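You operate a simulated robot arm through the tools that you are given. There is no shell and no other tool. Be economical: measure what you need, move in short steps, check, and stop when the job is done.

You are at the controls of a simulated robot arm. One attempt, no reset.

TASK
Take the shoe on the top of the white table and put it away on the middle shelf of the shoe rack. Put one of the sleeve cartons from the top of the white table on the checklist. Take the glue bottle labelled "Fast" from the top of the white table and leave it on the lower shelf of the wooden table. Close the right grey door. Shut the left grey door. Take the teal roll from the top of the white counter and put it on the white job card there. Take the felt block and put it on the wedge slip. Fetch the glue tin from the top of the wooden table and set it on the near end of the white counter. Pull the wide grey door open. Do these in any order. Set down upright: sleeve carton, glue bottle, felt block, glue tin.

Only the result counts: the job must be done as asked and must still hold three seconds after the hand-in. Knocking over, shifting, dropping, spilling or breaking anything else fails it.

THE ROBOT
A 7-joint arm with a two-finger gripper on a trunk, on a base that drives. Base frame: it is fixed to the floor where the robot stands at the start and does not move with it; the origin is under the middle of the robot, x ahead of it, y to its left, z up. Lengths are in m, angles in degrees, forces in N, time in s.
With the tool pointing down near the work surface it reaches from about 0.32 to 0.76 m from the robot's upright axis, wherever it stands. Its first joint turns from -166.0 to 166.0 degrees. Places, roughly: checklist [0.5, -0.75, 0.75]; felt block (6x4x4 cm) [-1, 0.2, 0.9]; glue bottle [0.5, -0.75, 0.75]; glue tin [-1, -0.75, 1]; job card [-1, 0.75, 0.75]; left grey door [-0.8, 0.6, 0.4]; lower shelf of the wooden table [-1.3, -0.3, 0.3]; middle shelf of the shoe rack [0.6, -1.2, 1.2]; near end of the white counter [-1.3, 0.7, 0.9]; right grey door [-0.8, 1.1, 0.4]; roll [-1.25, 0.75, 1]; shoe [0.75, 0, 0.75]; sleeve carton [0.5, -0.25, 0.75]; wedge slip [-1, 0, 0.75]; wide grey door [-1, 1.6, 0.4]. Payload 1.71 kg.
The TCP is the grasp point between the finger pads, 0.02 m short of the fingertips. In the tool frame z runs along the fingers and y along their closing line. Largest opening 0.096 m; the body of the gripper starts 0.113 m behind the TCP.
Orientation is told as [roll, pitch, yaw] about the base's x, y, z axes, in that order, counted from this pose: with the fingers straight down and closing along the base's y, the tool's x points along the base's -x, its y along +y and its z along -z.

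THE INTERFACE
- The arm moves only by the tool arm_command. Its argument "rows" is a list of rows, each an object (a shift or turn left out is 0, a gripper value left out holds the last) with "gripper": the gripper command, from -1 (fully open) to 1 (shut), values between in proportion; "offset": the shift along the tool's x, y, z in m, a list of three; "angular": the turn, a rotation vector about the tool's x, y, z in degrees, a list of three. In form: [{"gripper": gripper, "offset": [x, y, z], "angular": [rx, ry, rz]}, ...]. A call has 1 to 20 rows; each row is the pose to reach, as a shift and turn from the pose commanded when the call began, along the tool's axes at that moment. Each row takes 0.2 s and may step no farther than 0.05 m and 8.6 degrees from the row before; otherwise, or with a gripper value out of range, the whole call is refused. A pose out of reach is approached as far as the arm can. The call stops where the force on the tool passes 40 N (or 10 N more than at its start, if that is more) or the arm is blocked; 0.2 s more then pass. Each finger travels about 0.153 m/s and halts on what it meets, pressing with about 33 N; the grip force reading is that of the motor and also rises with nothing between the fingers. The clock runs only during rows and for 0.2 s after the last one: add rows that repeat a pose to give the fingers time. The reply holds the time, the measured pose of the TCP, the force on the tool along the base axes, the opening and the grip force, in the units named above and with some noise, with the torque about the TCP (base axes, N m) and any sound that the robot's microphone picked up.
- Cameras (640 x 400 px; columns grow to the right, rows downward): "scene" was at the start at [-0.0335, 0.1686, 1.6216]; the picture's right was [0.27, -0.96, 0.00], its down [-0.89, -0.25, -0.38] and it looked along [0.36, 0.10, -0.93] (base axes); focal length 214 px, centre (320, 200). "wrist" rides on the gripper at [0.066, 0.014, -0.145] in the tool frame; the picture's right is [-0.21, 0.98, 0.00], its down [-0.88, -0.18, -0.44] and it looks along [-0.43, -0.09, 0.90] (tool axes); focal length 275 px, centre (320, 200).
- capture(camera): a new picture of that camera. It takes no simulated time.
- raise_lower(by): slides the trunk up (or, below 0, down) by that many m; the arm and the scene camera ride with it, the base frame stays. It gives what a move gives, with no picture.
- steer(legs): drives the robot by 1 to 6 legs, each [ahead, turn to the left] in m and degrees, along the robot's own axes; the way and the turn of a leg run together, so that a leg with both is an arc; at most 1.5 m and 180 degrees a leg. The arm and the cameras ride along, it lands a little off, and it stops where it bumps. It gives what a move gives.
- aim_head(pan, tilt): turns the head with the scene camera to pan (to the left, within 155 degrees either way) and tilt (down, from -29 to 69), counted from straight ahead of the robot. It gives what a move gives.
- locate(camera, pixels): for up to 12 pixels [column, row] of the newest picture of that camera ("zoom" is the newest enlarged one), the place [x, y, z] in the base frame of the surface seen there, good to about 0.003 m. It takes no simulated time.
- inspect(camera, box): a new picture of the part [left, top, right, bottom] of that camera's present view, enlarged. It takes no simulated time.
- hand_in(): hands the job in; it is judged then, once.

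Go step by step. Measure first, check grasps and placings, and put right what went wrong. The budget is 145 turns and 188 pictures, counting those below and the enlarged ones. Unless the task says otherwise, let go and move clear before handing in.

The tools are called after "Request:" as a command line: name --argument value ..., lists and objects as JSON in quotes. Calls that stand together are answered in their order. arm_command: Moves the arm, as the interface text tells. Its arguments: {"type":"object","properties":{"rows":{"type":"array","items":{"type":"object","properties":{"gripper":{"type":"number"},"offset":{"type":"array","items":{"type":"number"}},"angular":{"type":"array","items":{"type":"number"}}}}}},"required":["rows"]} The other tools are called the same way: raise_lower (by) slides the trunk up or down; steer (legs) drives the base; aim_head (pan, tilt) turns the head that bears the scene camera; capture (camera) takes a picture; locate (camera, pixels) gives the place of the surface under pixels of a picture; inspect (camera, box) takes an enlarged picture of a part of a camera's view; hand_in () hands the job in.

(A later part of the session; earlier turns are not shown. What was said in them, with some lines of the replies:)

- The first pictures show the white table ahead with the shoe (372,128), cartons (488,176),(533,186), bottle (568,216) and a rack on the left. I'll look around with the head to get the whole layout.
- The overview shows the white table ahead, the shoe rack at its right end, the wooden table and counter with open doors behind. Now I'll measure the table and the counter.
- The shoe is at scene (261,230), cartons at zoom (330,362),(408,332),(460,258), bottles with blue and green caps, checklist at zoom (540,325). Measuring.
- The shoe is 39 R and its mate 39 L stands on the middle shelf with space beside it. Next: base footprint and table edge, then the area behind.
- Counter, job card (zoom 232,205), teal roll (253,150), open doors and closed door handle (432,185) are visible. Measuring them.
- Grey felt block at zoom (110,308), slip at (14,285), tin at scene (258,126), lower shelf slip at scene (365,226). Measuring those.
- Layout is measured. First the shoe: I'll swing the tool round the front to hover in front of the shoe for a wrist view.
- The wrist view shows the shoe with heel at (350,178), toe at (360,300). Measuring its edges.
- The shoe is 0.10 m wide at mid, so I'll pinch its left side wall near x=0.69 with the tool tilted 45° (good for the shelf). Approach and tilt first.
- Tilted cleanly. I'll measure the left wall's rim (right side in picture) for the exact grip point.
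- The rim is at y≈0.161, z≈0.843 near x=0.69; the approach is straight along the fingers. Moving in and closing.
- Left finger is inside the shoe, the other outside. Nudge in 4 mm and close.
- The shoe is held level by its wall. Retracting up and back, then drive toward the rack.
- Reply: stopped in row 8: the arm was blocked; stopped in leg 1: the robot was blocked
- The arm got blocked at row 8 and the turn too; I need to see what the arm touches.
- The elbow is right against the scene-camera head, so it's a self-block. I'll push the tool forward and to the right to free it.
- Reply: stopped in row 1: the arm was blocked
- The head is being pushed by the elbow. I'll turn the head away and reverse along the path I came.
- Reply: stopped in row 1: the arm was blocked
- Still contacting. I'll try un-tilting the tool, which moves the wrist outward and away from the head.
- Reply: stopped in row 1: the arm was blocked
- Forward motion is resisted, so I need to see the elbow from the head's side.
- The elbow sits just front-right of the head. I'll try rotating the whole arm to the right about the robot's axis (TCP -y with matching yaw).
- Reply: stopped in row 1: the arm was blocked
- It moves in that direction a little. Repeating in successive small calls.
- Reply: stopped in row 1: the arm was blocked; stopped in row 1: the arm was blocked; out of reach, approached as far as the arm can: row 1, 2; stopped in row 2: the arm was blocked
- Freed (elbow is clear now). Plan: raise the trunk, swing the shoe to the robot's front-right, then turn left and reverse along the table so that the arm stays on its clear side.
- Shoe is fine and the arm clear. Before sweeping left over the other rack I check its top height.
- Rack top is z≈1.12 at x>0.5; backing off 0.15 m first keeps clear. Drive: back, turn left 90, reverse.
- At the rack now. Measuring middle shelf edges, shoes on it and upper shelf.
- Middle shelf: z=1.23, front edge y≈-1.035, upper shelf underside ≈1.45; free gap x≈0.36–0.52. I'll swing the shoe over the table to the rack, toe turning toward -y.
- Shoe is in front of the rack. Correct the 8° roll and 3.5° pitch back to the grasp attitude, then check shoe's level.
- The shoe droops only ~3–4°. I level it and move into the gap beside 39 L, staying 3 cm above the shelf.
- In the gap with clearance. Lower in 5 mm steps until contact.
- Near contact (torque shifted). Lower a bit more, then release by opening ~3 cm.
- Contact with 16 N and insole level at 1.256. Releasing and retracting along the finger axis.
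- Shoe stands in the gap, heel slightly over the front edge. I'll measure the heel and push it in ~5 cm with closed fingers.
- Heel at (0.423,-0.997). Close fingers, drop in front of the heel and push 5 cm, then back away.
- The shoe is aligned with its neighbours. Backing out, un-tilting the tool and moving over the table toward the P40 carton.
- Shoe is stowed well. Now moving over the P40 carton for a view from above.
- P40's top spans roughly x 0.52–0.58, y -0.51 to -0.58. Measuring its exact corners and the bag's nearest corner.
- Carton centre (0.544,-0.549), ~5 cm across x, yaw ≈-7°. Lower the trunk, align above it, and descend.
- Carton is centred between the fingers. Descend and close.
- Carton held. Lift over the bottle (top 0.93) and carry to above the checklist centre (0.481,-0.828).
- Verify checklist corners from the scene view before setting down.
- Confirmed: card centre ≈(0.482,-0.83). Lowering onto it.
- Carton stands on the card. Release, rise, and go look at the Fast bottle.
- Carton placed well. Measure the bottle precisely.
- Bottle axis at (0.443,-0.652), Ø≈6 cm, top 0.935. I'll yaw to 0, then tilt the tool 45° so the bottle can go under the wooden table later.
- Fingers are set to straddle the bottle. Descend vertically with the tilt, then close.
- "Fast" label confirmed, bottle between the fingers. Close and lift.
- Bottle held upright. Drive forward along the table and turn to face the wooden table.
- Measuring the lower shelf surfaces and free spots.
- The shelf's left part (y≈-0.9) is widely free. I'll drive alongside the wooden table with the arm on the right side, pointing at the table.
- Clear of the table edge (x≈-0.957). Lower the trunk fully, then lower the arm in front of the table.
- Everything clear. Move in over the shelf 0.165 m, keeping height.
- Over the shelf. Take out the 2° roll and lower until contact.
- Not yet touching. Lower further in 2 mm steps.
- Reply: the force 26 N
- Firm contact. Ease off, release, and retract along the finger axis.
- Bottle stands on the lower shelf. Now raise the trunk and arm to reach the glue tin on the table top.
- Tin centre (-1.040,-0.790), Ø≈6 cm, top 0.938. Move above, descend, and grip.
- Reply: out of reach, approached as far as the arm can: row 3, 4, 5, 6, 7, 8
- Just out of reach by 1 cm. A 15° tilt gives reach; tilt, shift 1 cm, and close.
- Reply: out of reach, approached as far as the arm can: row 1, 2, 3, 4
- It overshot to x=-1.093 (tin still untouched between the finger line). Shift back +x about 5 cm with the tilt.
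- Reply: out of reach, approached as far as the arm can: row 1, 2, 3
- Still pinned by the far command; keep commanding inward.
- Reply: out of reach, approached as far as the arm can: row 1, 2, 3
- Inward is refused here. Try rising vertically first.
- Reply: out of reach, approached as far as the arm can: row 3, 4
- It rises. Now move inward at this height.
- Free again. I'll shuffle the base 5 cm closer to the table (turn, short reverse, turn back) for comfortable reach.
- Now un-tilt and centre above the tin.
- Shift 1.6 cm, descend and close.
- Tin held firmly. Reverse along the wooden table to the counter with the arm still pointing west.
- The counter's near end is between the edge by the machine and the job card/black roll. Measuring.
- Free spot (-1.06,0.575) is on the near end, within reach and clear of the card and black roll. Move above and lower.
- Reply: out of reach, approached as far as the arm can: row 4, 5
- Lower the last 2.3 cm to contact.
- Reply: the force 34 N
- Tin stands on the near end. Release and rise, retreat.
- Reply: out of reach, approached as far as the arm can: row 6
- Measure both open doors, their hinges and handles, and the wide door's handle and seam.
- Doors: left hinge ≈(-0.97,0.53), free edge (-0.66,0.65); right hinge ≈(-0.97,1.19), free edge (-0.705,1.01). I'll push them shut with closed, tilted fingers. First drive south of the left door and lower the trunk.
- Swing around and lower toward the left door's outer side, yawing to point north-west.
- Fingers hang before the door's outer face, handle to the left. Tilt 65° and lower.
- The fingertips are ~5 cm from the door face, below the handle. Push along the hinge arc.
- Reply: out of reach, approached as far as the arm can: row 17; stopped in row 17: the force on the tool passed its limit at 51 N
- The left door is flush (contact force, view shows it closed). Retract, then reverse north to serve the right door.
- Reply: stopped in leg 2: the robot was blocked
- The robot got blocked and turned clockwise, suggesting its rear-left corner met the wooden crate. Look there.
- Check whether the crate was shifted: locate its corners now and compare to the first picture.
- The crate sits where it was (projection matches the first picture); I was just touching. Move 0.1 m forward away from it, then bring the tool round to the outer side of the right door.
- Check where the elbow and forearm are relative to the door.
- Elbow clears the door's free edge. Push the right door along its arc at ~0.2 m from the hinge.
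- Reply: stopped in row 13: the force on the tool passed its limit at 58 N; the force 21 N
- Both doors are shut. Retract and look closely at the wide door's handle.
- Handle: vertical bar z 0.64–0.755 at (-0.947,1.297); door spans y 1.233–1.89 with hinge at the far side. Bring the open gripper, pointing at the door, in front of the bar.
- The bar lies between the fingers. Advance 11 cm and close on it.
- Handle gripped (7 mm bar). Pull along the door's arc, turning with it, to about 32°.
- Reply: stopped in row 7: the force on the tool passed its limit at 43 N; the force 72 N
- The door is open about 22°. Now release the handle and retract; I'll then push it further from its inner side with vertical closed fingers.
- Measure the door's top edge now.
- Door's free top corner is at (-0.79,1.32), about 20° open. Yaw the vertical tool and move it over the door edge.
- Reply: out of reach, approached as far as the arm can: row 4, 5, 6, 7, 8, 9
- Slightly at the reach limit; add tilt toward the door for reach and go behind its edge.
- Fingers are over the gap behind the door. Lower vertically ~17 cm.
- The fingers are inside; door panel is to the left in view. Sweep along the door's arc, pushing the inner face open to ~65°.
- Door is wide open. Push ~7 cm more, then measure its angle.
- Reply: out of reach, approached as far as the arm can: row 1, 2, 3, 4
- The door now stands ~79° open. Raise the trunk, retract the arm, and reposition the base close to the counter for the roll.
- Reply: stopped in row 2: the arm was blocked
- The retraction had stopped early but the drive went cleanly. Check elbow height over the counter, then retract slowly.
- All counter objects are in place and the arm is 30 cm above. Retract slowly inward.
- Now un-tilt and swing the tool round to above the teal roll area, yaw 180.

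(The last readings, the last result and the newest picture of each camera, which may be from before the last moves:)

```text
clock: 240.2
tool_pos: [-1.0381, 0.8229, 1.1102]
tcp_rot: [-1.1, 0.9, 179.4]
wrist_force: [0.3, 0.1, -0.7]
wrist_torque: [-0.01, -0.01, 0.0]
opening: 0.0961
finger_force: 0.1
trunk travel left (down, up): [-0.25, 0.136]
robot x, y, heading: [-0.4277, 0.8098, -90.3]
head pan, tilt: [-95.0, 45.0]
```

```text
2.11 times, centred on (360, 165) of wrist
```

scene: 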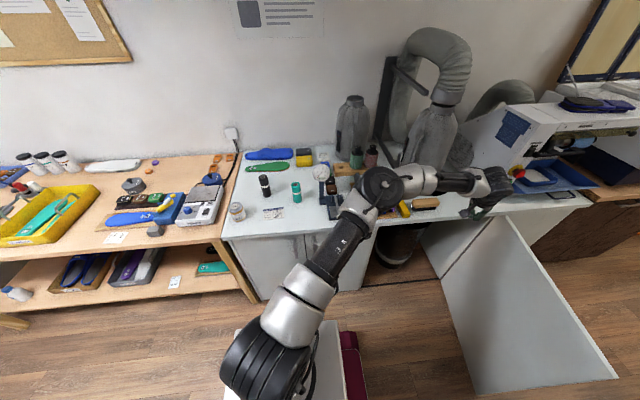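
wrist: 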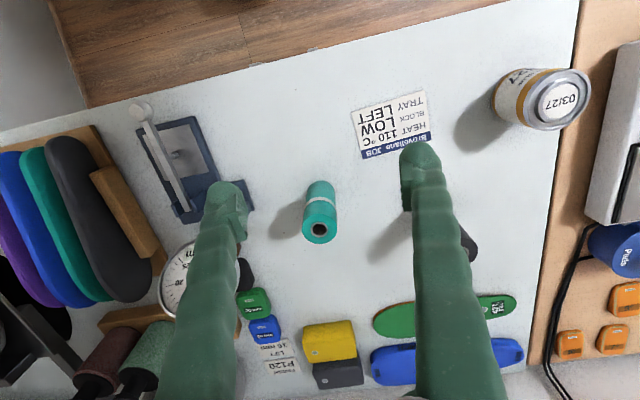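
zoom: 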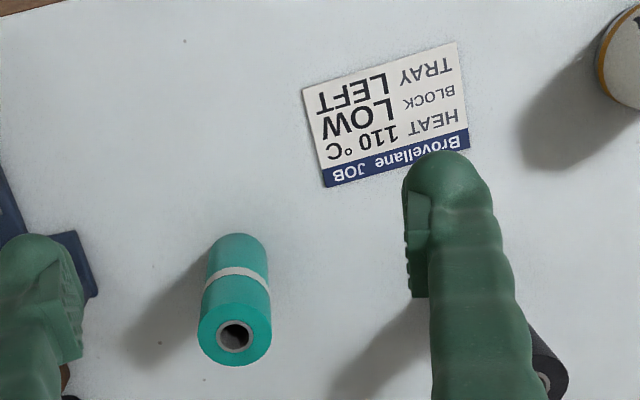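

Roll axis (-1.145,0.849), Ø≈3.8 cm; card centre (-1.066,0.731). Move above with half-open fingers, descend, close.

Request:
arm_command --rows '[{"gripper": -0.35, "offset": [-0.04, -0.009, 0], "angular": [-1, -0.9, 0]}, {"offset": [-0.08, -0.018, 0], "angular": [-1, -0.9, 0]}, {"offset": [-0.107, -0.025, 0], "angular": [-1, -0.9, 0]}, {"offset": [-0.107, -0.025, 0.03], "angular": [-1, -0.9, 0]}, {"offset": [-0.107, -0.025, 0.06], "angular": [-1, -0.9, 0]}, {"offset": [-0.107, -0.025, 0.09], "angular": [-1, -0.9, 0]}, {"offset": [-0.107, -0.025, 0.09], "angular": [-1, -0.9, 0]}]'

Request:
capture --camera "wrist"

```text
clock: 241.8
tool_pos: [-1.1413, 0.8426, 1.0178]
tcp_rot: [-0.3, -0.1, 179.4]
wrist_force: [-0.8, -1.4, -0.2]
wrist_torque: [0.22, -0.03, -0.04]
opening: 0.065
finger_force: 0.0
trunk travel left (down, up): [-0.25, 0.136]
robot x, y, heading: [-0.4279, 0.81, -90.8]
head pan, tilt: [-95.0, 45.0]
```

```text
62 pictures are left
```

wrist: 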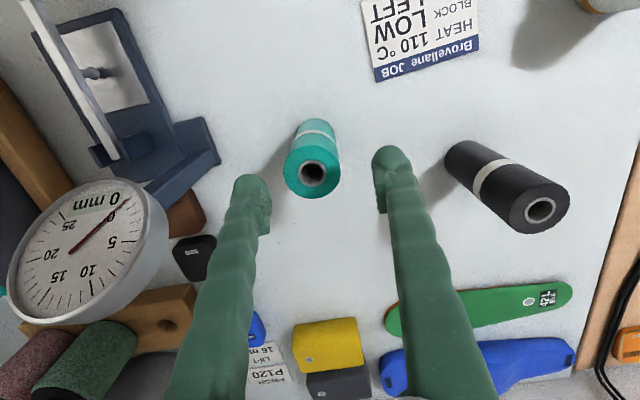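

Roll is centred. Descend and close.

Request:
arm_command --rows '[{"offset": [-0.002, -0.004, 0.03]}, {"offset": [-0.003, -0.005, 0.06]}, {"offset": [-0.003, -0.005, 0.095]}, {"offset": [-0.003, -0.005, 0.095]}, {"gripper": 1, "offset": [-0.003, -0.005, 0.095]}, {"offset": [-0.003, -0.005, 0.095]}, {"offset": [-0.003, -0.005, 0.095]}]'

Request:
arm_command --rows '[{"offset": [0, 0, -0.02]}, {"offset": [0, 0, -0.05]}, {"offset": [0, 0, -0.08]}, {"offset": [0, 0, -0.1]}, {"offset": [0, 0, -0.1]}]'

Request:
capture --camera "wrist"

```text
clock: 242.4
tool_pos: [-1.1465, 0.8716, 0.9843]
tcp_rot: [1.5, -0.9, 179.5]
wrist_force: [2.6, -4.5, 22.5]
wrist_torque: [-0.96, -0.07, 0.16]
opening: 0.0714
finger_force: 4.8
trunk travel left (down, up): [-0.25, 0.136]
robot x, y, heading: [-0.4246, 0.8105, -90.4]
head pan, tilt: [-95.0, 45.0]
stopped in row 2: the force on the tool passed its limit at 58 N (the readings are from after the stop); the commanded pose is now the measured one
```

```text
clock: 243.6
tool_pos: [-1.1453, 0.8701, 1.0826]
tcp_rot: [0.9, -0.7, 179.5]
wrist_force: [0.2, -0.7, 0.5]
wrist_torque: [0.04, -0.02, 0.0]
opening: 0.0651
finger_force: 0.0
trunk travel left (down, up): [-0.25, 0.136]
robot x, y, heading: [-0.4272, 0.8107, -90.2]
head pan, tilt: [-95.0, 45.0]
```

```text
61 pictures are left
```

wrist: 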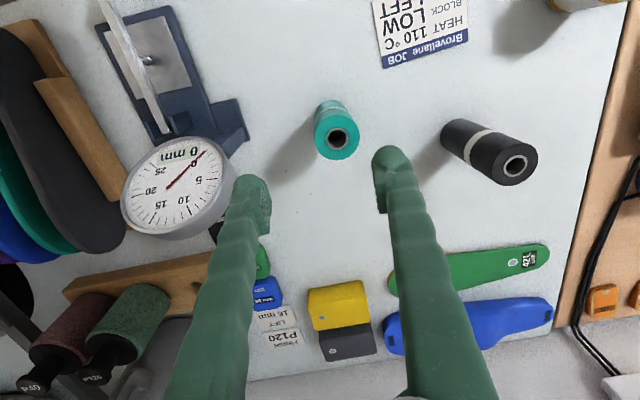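

A fingertip touched something (58 N stop) and I rose. Check roll, gauge positions.

Request:
locate --camera "wrist" --pixels '[[337, 138], [323, 138], [355, 138], [337, 120], [337, 157], [335, 105], [185, 180], [222, 195], [505, 165], [245, 125], [240, 190]]'

Request:
inspect --camera "scene" --box '[220, 130, 420, 260]'

```text
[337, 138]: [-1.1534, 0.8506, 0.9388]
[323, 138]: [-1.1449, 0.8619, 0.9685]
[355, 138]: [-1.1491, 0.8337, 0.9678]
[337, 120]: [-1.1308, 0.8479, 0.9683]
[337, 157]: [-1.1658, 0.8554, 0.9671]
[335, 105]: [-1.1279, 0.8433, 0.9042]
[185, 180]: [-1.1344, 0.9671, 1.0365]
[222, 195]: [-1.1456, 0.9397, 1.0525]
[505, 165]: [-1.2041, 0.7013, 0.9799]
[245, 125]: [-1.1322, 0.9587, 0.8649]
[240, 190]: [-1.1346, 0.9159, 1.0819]
```

```text
3.08 times, centred on (320, 195) of scene
```

zoom: 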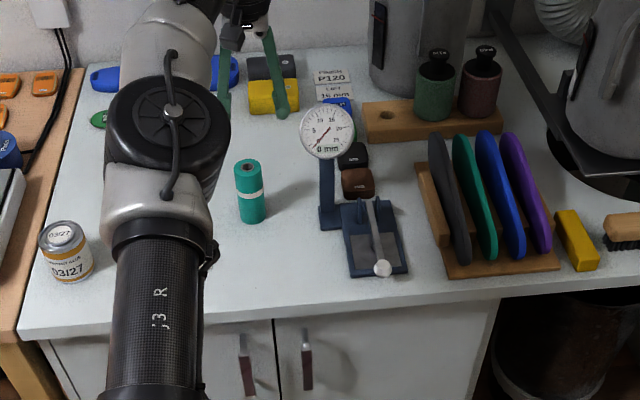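

Roll and gauge are unmoved; the right fingertip had caught the roll's rim because the tool was 1–2 cm off in y. Shift -2.1 cm, open to 8 cm, verify.

Request:
arm_command --rows '[{"gripper": -0.67, "offset": [-0.003, 0.021, 0], "angular": [1, 0.7, 0]}, {"offset": [-0.003, 0.021, 0], "angular": [1, 0.7, 0]}, {"offset": [-0.003, 0.021, 0.03], "angular": [1, 0.7, 0]}, {"offset": [-0.003, 0.021, 0.055], "angular": [1, 0.7, 0]}, {"offset": [-0.003, 0.021, 0.055], "angular": [1, 0.7, 0]}]'

Request:
capture --camera "wrist"

```text
clock: 244.8
tool_pos: [-1.1476, 0.8471, 1.0269]
tcp_rot: [-0.2, 0.0, 179.4]
wrist_force: [0.7, -0.1, 0.3]
wrist_torque: [0.01, -0.02, -0.02]
opening: 0.08
finger_force: 0.1
trunk travel left (down, up): [-0.25, 0.136]
robot x, y, heading: [-0.4253, 0.8095, -90.6]
head pan, tilt: [-95.0, 45.0]
```

```text
59 pictures are left
```

wrist: 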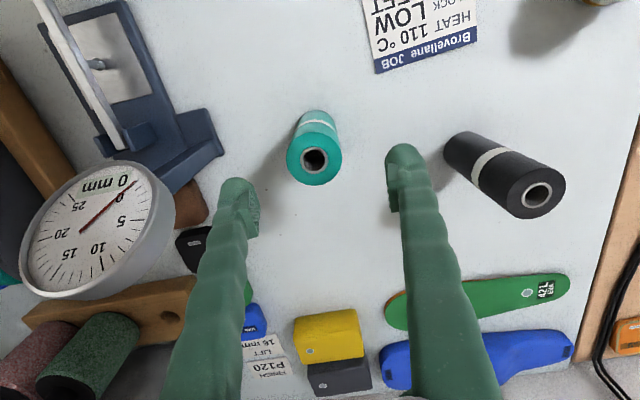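

Centred. Descend gently and close.

Request:
arm_command --rows '[{"offset": [0, 0, 0.025]}, {"offset": [0, 0, 0.05]}, {"offset": [0, 0, 0.075]}, {"offset": [0, 0, 0.104]}, {"offset": [0, 0, 0.104]}, {"gripper": 1, "offset": [0, 0, 0.104]}, {"offset": [0, 0, 0.104]}, {"offset": [0, 0, 0.104]}]'

Request:
arm_command --rows '[{"offset": [0, 0, -0.02]}, {"offset": [0, 0, -0.05]}, {"offset": [0, 0, -0.08]}, {"offset": [0, 0, -0.11]}, {"offset": [0, 0, -0.11]}]'

Request:
capture --camera "wrist"

```text
clock: 246.6
tool_pos: [-1.1477, 0.8475, 0.9232]
tcp_rot: [-0.1, 0.0, 179.4]
wrist_force: [0.2, -0.3, -0.5]
wrist_torque: [-0.02, 0.02, 0.01]
opening: 0.044
finger_force: 33.2
trunk travel left (down, up): [-0.25, 0.136]
robot x, y, heading: [-0.4263, 0.8115, -90.9]
head pan, tilt: [-95.0, 45.0]
```

```text
clock: 247.8
tool_pos: [-1.1484, 0.8477, 1.0339]
tcp_rot: [-0.1, 0.0, 179.4]
wrist_force: [-0.9, -0.2, -0.7]
wrist_torque: [0.01, -0.02, -0.01]
opening: 0.0436
finger_force: 32.7
trunk travel left (down, up): [-0.25, 0.136]
robot x, y, heading: [-0.4301, 0.8078, -90.6]
head pan, tilt: [-95.0, 45.0]
```

```text
58 pictures are left
```

wrist: 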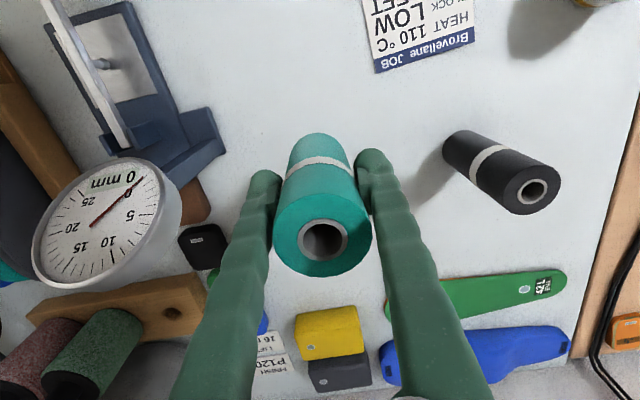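

Roll held. Move over the card centre and lower.

Request:
arm_command --rows '[{"offset": [0.021, 0.029, 0]}, {"offset": [0.042, 0.058, 0]}, {"offset": [0.063, 0.087, 0]}, {"offset": [0.083, 0.116, 0]}, {"offset": [0.083, 0.116, 0.03]}, {"offset": [0.083, 0.116, 0.06]}, {"offset": [0.083, 0.116, 0.09]}, {"offset": [0.083, 0.116, 0.1]}, {"offset": [0.083, 0.116, 0.106]}, {"offset": [0.083, 0.116, 0.106]}]'

Request:
capture --camera "wrist"

Request:
inspect --camera "scene" --box '[220, 150, 380, 250]'

```text
clock: 250.0
tool_pos: [-1.0665, 0.7319, 0.927]
tcp_rot: [-0.2, 0.0, 179.4]
wrist_force: [-0.2, -0.1, -1.1]
wrist_torque: [0.04, 0.02, -0.02]
opening: 0.0432
finger_force: 32.8
trunk travel left (down, up): [-0.25, 0.136]
robot x, y, heading: [-0.4296, 0.8101, -90.4]
head pan, tilt: [-95.0, 45.0]
```

```text
57 pictures are left
```

wrist: 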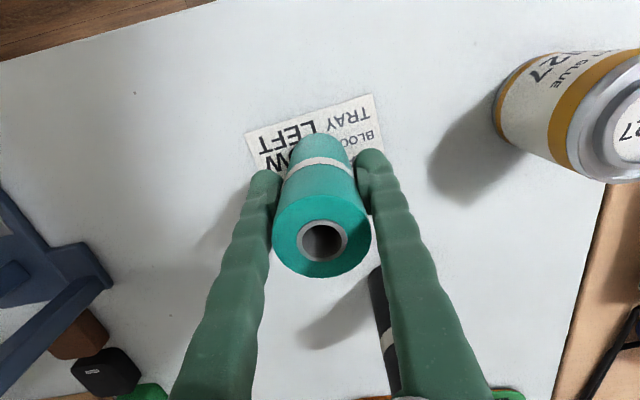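

```text
4.00 times, centred on (300, 200) of scene
```

zoom: 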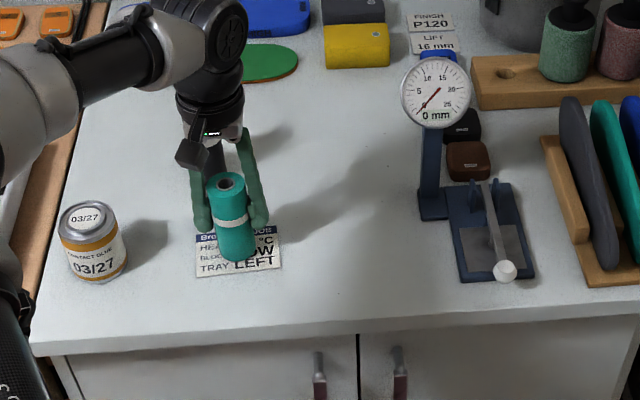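

Right over the card, a few mm up. Lower to contact, release, rise.

Request:
arm_command --rows '[{"offset": [0, 0, 0.0015]}, {"offset": [0, 0, 0.003]}, {"offset": [0, 0, 0.004]}, {"offset": [0, 0, 0.004]}]'

Request:
arm_command --rows '[{"gripper": -0.5}, {"gripper": -0.5}, {"offset": [0, 0, -0.03]}, {"offset": [0, 0, -0.07]}, {"offset": [0, 0, -0.11]}, {"offset": [0.03, 0, -0.15]}, {"offset": [0.06, 0, -0.18]}, {"offset": [0.06, 0, -0.18]}]'

Request:
inspect --camera "scene" --box '[220, 150, 380, 250]'

```text
clock: 251.0
tool_pos: [-1.0663, 0.7318, 0.9247]
tcp_rot: [-0.1, -0.1, 179.5]
wrist_force: [-1.7, -0.2, 7.2]
wrist_torque: [-0.07, 0.11, 0.0]
opening: 0.043
finger_force: 33.0
trunk travel left (down, up): [-0.25, 0.136]
robot x, y, heading: [-0.4264, 0.808, -90.4]
head pan, tilt: [-95.0, 45.0]
```

```text
clock: 252.8
tool_pos: [-1.0053, 0.7298, 1.1038]
tcp_rot: [-0.1, 0.0, 179.5]
wrist_force: [-0.2, 0.7, -0.1]
wrist_torque: [0.01, -0.03, 0.01]
opening: 0.0722
finger_force: 0.1
trunk travel left (down, up): [-0.25, 0.136]
robot x, y, heading: [-0.4277, 0.8143, -90.4]
head pan, tilt: [-95.0, 45.0]
```

```text
4.00 times, centred on (300, 200) of scene
```

zoom: 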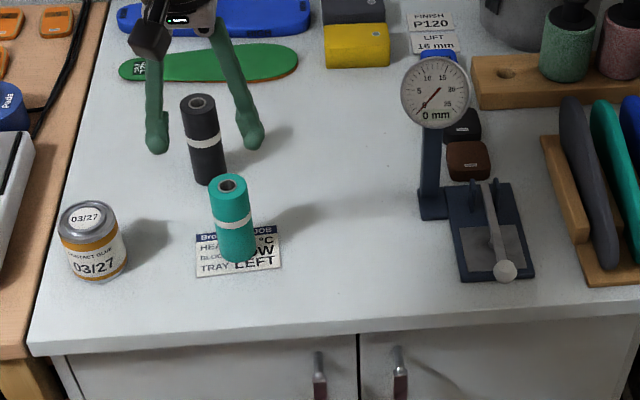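

Roll stands on the card. Now the felt block: retract a bit and drive forward beside the wooden table.

Request:
arm_command --rows '[{"gripper": -1, "offset": [0.04, 0, 0]}, {"offset": [0.08, 0, 0]}, {"offset": [0.11, 0, 0]}]'

Request:
steer --legs '[[0.65, 0]]'

Request:
capture --camera "wrist"

Request:
capture --camera "scene"

```text
clock: 253.6
tool_pos: [-0.894, 0.7287, 1.103]
tcp_rot: [-0.1, 0.0, 179.5]
wrist_force: [0.4, -0.6, 0.6]
wrist_torque: [-0.01, 0.0, 0.0]
opening: 0.0959
finger_force: 0.0
trunk travel left (down, up): [-0.25, 0.136]
robot x, y, heading: [-0.4237, 0.8059, -90.4]
head pan, tilt: [-95.0, 45.0]
```

```text
clock: 257.5
tool_pos: [-0.9007, 0.0677, 1.1023]
tcp_rot: [-0.2, -0.1, 179.4]
wrist_force: [0.6, -0.5, -1.0]
wrist_torque: [0.03, 0.02, -0.02]
opening: 0.0962
finger_force: 0.1
trunk travel left (down, up): [-0.25, 0.136]
robot x, y, heading: [-0.4314, 0.1508, -90.5]
head pan, tilt: [-95.0, 45.0]
```

```text
54 pictures are left
```

wrist: 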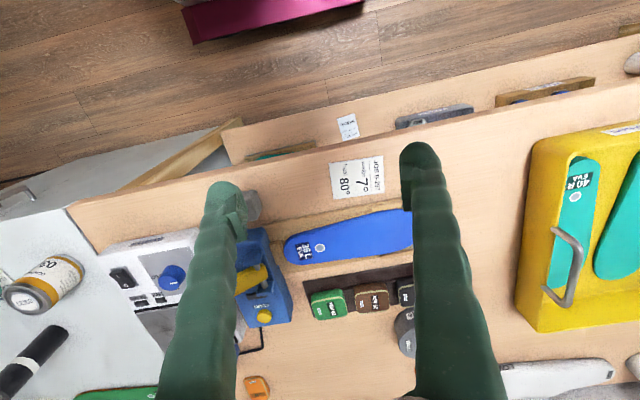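

```text
53 pictures are left
```

scene: 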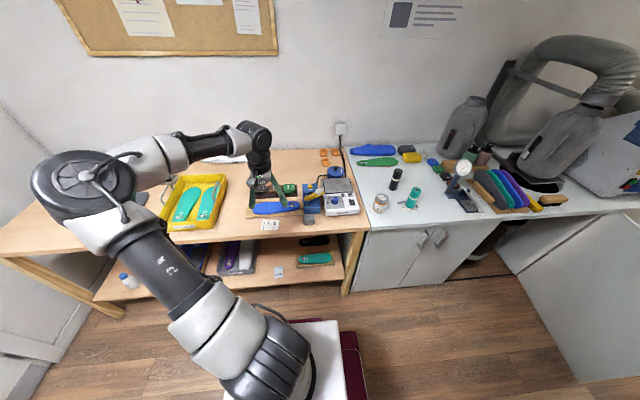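

The block is hidden under the left finger. Move +y 0.13 for a clear view.

Request:
arm_command --rows '[{"offset": [0, -0.04, 0]}, {"offset": [0, -0.08, 0]}, {"offset": [0, -0.12, 0]}, {"offset": [0, -0.135, 0]}, {"offset": [0, -0.135, 0]}]'

Request:
capture --camera "wrist"

Request:
inspect --camera "wrist" --box '[260, 110, 460, 250]'

```text
clock: 258.7
tool_pos: [-0.9014, 0.2186, 1.1018]
tcp_rot: [0.8, -0.1, 179.6]
wrist_force: [-0.3, -0.4, -0.3]
wrist_torque: [-0.01, 0.02, 0.03]
opening: 0.0957
finger_force: 0.0
trunk travel left (down, up): [-0.25, 0.136]
robot x, y, heading: [-0.4317, 0.1503, -90.8]
head pan, tilt: [-95.0, 45.0]
```

```text
52 pictures are left
```

wrist: 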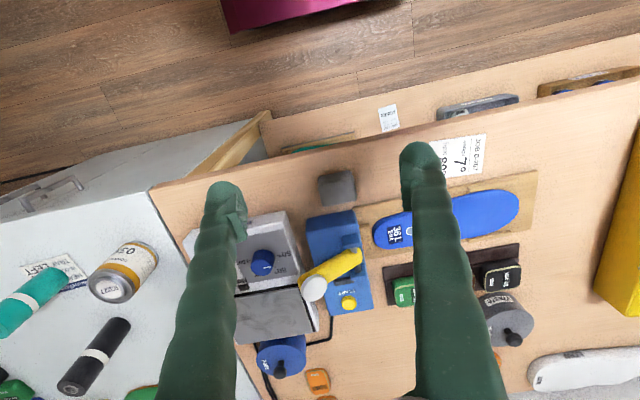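

```text
2.86 times, centred on (360, 180) of wrist
```

zoom: 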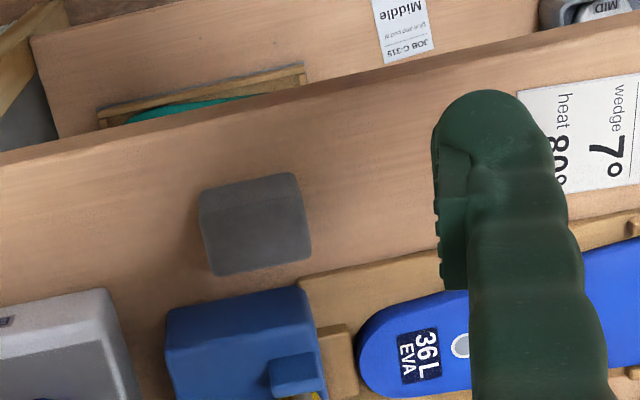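

Request:
locate --camera "zoom" --pixels '[[205, 195], [292, 178], [305, 245], [218, 265], [255, 222], [248, 185], [210, 230], [190, 320], [240, 300]]'

Request:
locate --camera "wrist" --pixels '[[440, 143], [485, 137], [485, 172], [450, 177], [337, 187], [320, 176], [355, 173], [358, 205], [325, 205], [340, 235]]'

```text
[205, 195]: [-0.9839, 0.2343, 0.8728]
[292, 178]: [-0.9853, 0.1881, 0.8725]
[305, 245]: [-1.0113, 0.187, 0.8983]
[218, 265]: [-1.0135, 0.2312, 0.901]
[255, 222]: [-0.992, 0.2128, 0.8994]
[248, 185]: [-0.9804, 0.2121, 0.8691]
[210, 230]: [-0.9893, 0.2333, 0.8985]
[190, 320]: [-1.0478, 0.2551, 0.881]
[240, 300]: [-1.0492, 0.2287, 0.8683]
```

```text
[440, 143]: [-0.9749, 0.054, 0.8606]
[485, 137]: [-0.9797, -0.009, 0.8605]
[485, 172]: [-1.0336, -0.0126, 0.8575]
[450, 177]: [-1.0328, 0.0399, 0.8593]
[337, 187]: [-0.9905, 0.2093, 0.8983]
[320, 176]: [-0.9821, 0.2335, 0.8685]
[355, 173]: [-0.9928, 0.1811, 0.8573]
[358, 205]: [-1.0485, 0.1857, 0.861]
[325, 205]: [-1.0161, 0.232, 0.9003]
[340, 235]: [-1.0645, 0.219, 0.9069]
```

Block centre (-1.000,0.210), top 0.90, ~6 cm along y. Move over it, descend, verify.

Request:
arm_command --rows '[{"gripper": -0.75, "offset": [-0.04, 0.004, 0], "angular": [0.8, 0, 0]}, {"offset": [-0.08, 0.007, 0], "angular": [0.8, 0, 0]}, {"offset": [-0.0985, 0.009, 0.03], "angular": [0.8, 0, 0]}, {"offset": [-0.0985, 0.009, 0.07], "angular": [0.8, 0, 0]}, {"offset": [-0.0985, 0.009, 0.11], "angular": [0.8, 0, 0]}, {"offset": [-0.0985, 0.009, 0.14], "angular": [0.8, 0, 0]}, {"offset": [-0.0985, 0.009, 0.14], "angular": [0.8, 0, 0]}]'

Request:
capture --camera "wrist"

```text
clock: 260.3
tool_pos: [-0.9977, 0.2086, 0.9632]
tcp_rot: [0.0, -0.1, 179.5]
wrist_force: [0.6, 0.2, 1.1]
wrist_torque: [-0.01, 0.0, -0.02]
opening: 0.0838
finger_force: 0.0
trunk travel left (down, up): [-0.25, 0.136]
robot x, y, heading: [-0.4335, 0.1471, -90.5]
head pan, tilt: [-95.0, 45.0]
```

```text
50 pictures are left
```

wrist: 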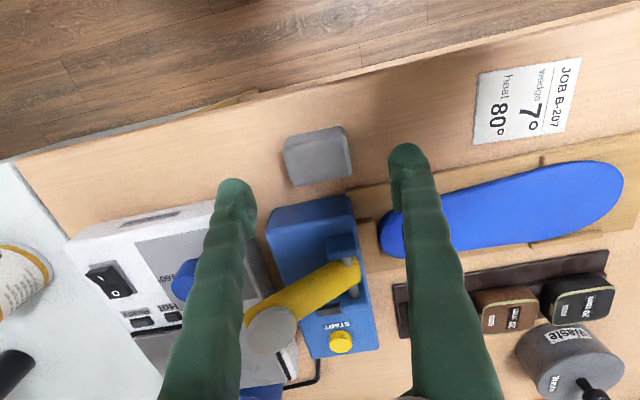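

Request:
locate --camera "wrist" --pixels '[[212, 207], [215, 225], [262, 240], [275, 215], [340, 200], [480, 78], [578, 60], [565, 130], [475, 142], [525, 102], [288, 150], [348, 135]]'

```text
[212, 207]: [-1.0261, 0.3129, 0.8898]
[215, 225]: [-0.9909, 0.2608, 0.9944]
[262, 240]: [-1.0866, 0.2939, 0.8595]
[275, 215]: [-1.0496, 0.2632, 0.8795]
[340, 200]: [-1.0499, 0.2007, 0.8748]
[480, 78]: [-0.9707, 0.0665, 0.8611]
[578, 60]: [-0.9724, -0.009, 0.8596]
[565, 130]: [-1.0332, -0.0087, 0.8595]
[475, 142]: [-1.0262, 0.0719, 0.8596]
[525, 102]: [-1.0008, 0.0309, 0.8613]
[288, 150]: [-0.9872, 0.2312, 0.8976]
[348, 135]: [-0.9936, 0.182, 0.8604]
```

Clearances are fine (machine corner (-1.026,0.313), stapler x<-1.05); slip centre (-1.000,0.030). Descend, close, lift.

Request:
arm_command --rows '[{"offset": [-0.002, 0, 0.03]}, {"offset": [-0.002, 0, 0.06]}, {"offset": [-0.002, 0, 0.078]}, {"offset": [-0.002, 0, 0.078]}, {"gripper": 1, "offset": [-0.002, 0, 0.078]}, {"offset": [-0.002, 0, 0.078]}, {"offset": [-0.002, 0, 0.078]}]'

Request:
arm_command --rows '[{"offset": [0, 0, -0.03]}, {"offset": [0, 0, -0.06]}, {"offset": [0, 0, -0.08]}, {"offset": [0, 0, -0.08]}]'

Request:
capture --camera "wrist"

```text
clock: 261.9
tool_pos: [-1.0011, 0.2107, 0.8861]
tcp_rot: [0.1, -0.1, 179.4]
wrist_force: [-0.2, 0.2, 0.7]
wrist_torque: [0.01, -0.01, -0.02]
opening: 0.0515
finger_force: 32.8
trunk travel left (down, up): [-0.25, 0.136]
robot x, y, heading: [-0.4326, 0.1475, -90.5]
head pan, tilt: [-95.0, 45.0]
```

```text
clock: 262.9
tool_pos: [-1.0022, 0.2093, 0.9649]
tcp_rot: [0.0, -0.1, 179.5]
wrist_force: [0.0, 0.3, -0.2]
wrist_torque: [-0.01, -0.01, 0.02]
opening: 0.0514
finger_force: 32.8
trunk travel left (down, up): [-0.25, 0.136]
robot x, y, heading: [-0.4326, 0.1531, -90.5]
head pan, tilt: [-95.0, 45.0]
```

```text
49 pictures are left
```

wrist: 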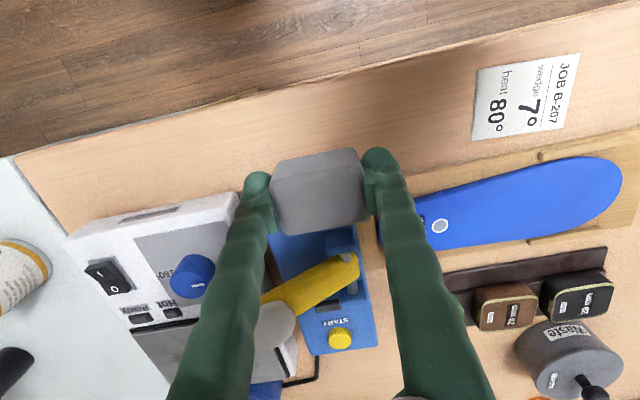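

Block held. Carry to the slip centre and lower.

Request:
arm_command --rows '[{"offset": [0.001, 0.045, 0]}, {"offset": [0.002, 0.09, 0]}, {"offset": [0.003, 0.135, 0]}, {"offset": [0.004, 0.179, 0]}, {"offset": [0.004, 0.179, 0.03]}, {"offset": [0.004, 0.179, 0.06]}, {"offset": [0.004, 0.179, 0.072]}, {"offset": [0.004, 0.179, 0.072]}]'

Request:
capture --camera "wrist"

```text
clock: 264.7
tool_pos: [-1.0001, 0.0303, 0.8926]
tcp_rot: [0.1, -0.1, 179.5]
wrist_force: [-0.9, -0.2, -0.6]
wrist_torque: [-0.02, 0.0, -0.01]
opening: 0.0515
finger_force: 33.5
trunk travel left (down, up): [-0.25, 0.136]
robot x, y, heading: [-0.4326, 0.1534, -90.6]
head pan, tilt: [-95.0, 45.0]
```

```text
48 pictures are left
```

wrist: 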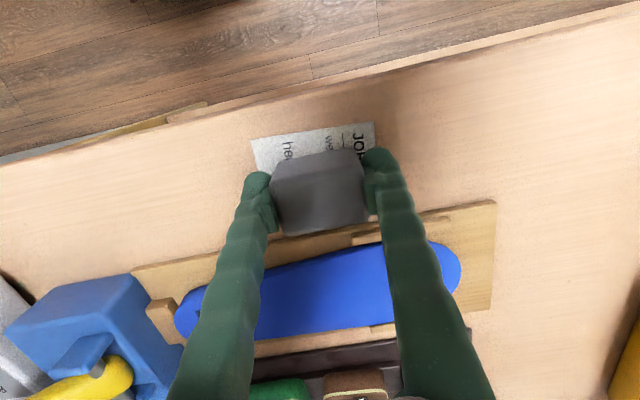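

Over the slip. Lower the last few mm, release, rise.

Request:
arm_command --rows '[{"offset": [0, 0, 0.003]}, {"offset": [0, 0, 0.006]}, {"offset": [0, 0, 0.0075]}, {"offset": [0, 0, 0.0075]}]'

Request:
arm_command --rows '[{"gripper": -0.6}, {"gripper": -0.6}, {"offset": [0, 0, -0.03]}, {"offset": [0, 0, -0.07]}, {"offset": [0, 0, -0.11]}, {"offset": [0.04, 0, -0.15]}, {"offset": [0.08, 0, -0.18]}, {"offset": [0.11, 0, -0.2]}, {"offset": [0.11, 0, -0.2]}]'

Request:
capture --camera "wrist"

Request:
capture --camera "scene"

```text
clock: 265.7
tool_pos: [-0.9992, 0.0302, 0.8859]
tcp_rot: [0.1, -0.1, 179.3]
wrist_force: [-0.8, -0.1, 16.6]
wrist_torque: [0.02, 0.02, 0.01]
opening: 0.0515
finger_force: 33.1
trunk travel left (down, up): [-0.25, 0.136]
robot x, y, heading: [-0.4337, 0.1501, -90.5]
head pan, tilt: [-95.0, 45.0]
```

```text
refused: row 6 steps farther than a row can; nothing moved
```

```text
47 pictures are left
```

wrist: 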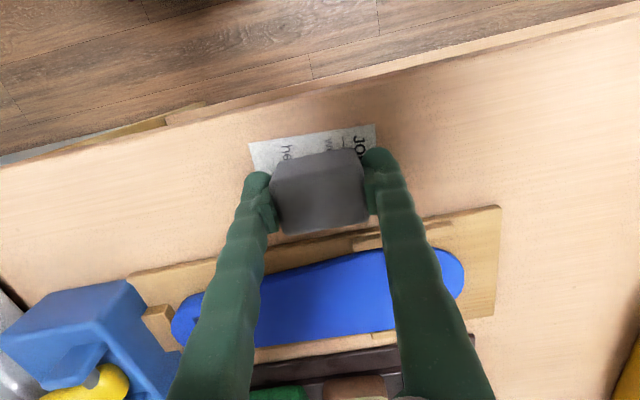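

```text
46 pictures are left
```

scene: 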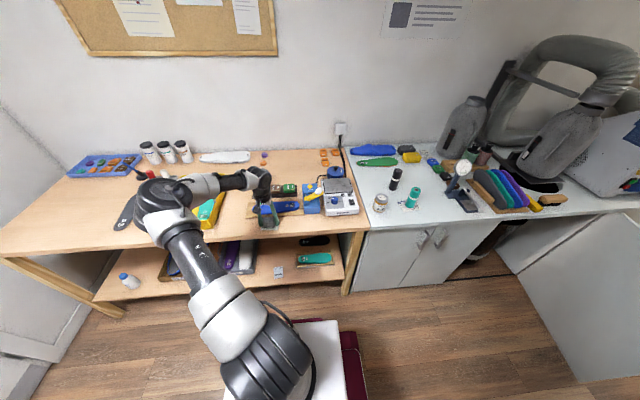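

The release call was refused for a step too long; repeat with shorter steps.

Request:
arm_command --rows '[{"gripper": -0.6}, {"gripper": -0.6}, {"offset": [0, 0, -0.03]}, {"offset": [0, 0, -0.07]}, {"offset": [0, 0, -0.11]}, {"offset": [0.03, 0, -0.14]}, {"offset": [0.06, 0, -0.17]}, {"offset": [0.09, 0, -0.19]}, {"offset": [0.12, 0, -0.2]}, {"offset": [0.12, 0, -0.2]}]'

Request:
capture --camera "wrist"

Request:
inspect --camera "scene" --box '[60, 130, 480, 300]'

Request:
aim_head --pan -140 --tilt 40

Request:
capture --camera "scene"

Request:
aim_head --pan 100 --tilt 35

Request:
capture --camera "scene"

```text
clock: 267.9
tool_pos: [-0.8766, 0.0308, 1.0856]
tcp_rot: [0.0, -0.1, 179.4]
wrist_force: [0.4, 0.5, -0.1]
wrist_torque: [0.0, 0.0, -0.02]
opening: 0.0769
finger_force: 0.1
trunk travel left (down, up): [-0.25, 0.136]
robot x, y, heading: [-0.4291, 0.1497, -90.9]
head pan, tilt: [-95.0, 45.0]
```

```text
45 pictures are left
```

wrist: 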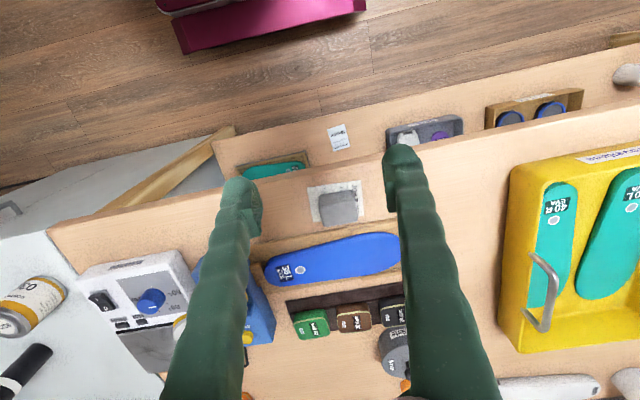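

```text
1.52 times, centred on (270, 215) of scene
```

zoom: 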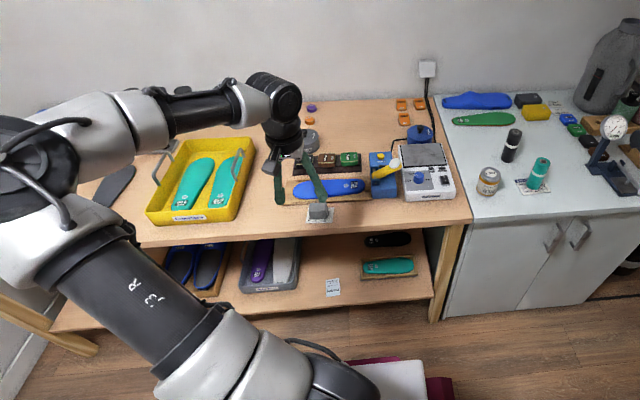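

```text
clock: 269.0
tool_pos: [-0.8775, 0.0291, 1.0858]
tcp_rot: [0.0, -0.2, 179.3]
wrist_force: [0.9, 0.1, 0.4]
wrist_torque: [-0.03, 0.0, 0.0]
opening: 0.0767
finger_force: 0.1
trunk travel left (down, up): [-0.25, 0.136]
robot x, y, heading: [-0.4319, 0.1488, -90.6]
head pan, tilt: [-140.0, 40.0]
```

```text
43 pictures are left
```

scene: 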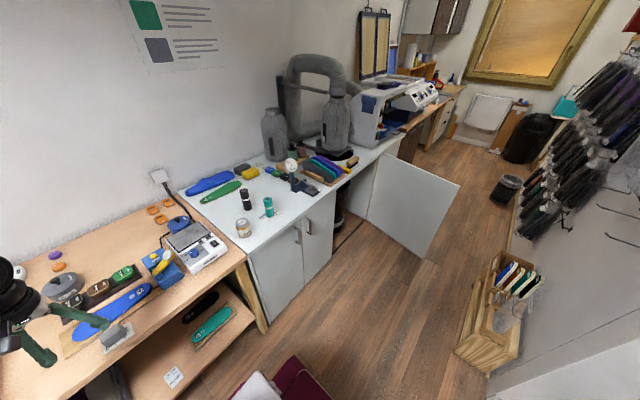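

```text
clock: 272.4
tool_pos: [-0.878, 0.0297, 1.0866]
tcp_rot: [0.0, -0.1, 179.4]
wrist_force: [0.5, -0.4, 0.0]
wrist_torque: [0.0, 0.03, -0.01]
opening: 0.0767
finger_force: 0.0
trunk travel left (down, up): [-0.25, 0.136]
robot x, y, heading: [-0.4318, 0.1482, -90.7]
head pan, tilt: [100.0, 35.0]
```

```text
42 pictures are left
```

scene: 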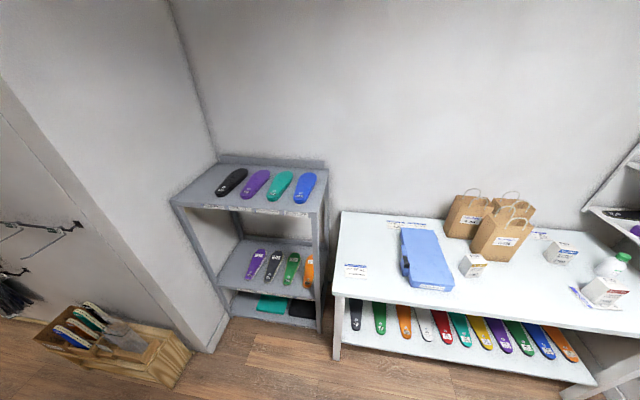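

All objects are in place; a last check that both small doors are flush and the carton and bottle stand.

Request:
aim_head --pan -120 --tilt 45

Request:
capture --camera "scene"

Request:
inspect --camera "scene" --box '[250, 130, 500, 300]'

```text
clock: 275.5
tool_pos: [-0.8794, 0.0299, 1.0864]
tcp_rot: [0.1, -0.1, 179.5]
wrist_force: [-0.1, -0.4, -0.8]
wrist_torque: [-0.01, -0.02, -0.03]
opening: 0.0767
finger_force: 0.0
trunk travel left (down, up): [-0.25, 0.136]
robot x, y, heading: [-0.4325, 0.1515, -90.5]
head pan, tilt: [-120.0, 45.0]
```

```text
41 pictures are left
```

scene: 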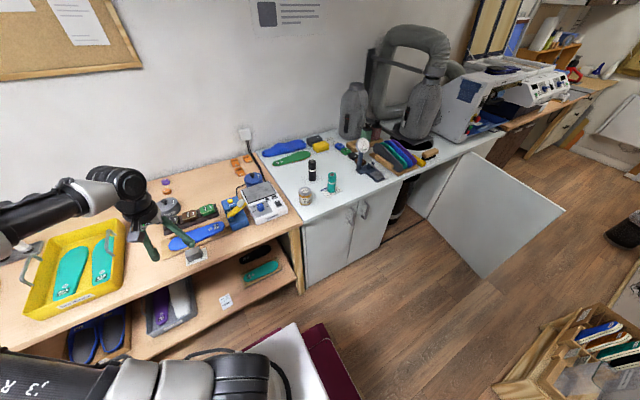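

```text
2.35 times, centred on (375, 215) of scene
```

zoom: 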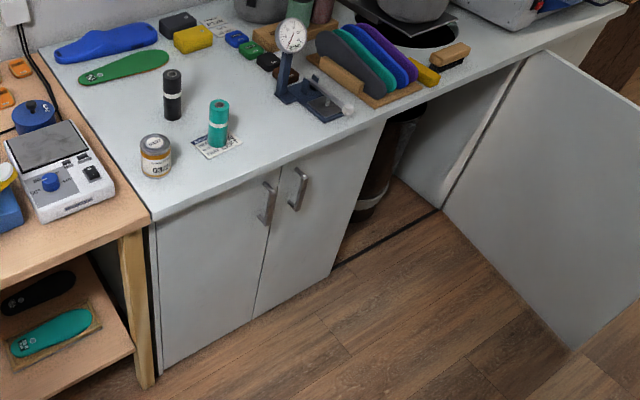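

Request:
locate --camera "zoom" --pixels '[[175, 260], [255, 230], [250, 290], [275, 230], [340, 170], [330, 260], [265, 270]]'

```text
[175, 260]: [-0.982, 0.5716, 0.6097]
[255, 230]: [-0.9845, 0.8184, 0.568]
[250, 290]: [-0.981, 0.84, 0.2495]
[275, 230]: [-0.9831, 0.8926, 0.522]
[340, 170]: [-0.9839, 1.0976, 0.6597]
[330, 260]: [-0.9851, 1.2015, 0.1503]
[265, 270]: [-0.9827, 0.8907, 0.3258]
```

Both small doors measure flush at x≈-0.983, the wide door stands open, and every item is in its place with the gripper empty and clear. Handing in.

Request:
hand_in

```text
The job is handed in.
```

I completed all nine tasks and handed the job in, with the gripper empty and clear. I have no result of the judging yet.

- **Shoe:** The 39 R shoe is on the middle shelf of the rack, next to its mate 39 L.
- **Sleeve carton:** The P40 carton stands upright on the checklist.
- **Glue bottle:** The bottle labelled "Fast" stands upright on the lower shelf of the wooden table, at the left end.
- **Small grey doors:** The left and right doors are shut and measure flush with the cabinet front.
- **Teal roll:** It stands on the white job card.
- **Felt block:** It sits upright on the wedge slip.
- **Glue tin:** It stands upright on the near end of the white counter.
- **Wide grey door:** It is open by about 79°.

There were two unplanned contacts along the way:

- **Wooden crate:** The base brushed up against it while reversing. From the pictures it does not appear to have moved.
- **Teal roll:** One fingertip caught its rim on the first try. The roll stayed upright, and I placed it on the second try.
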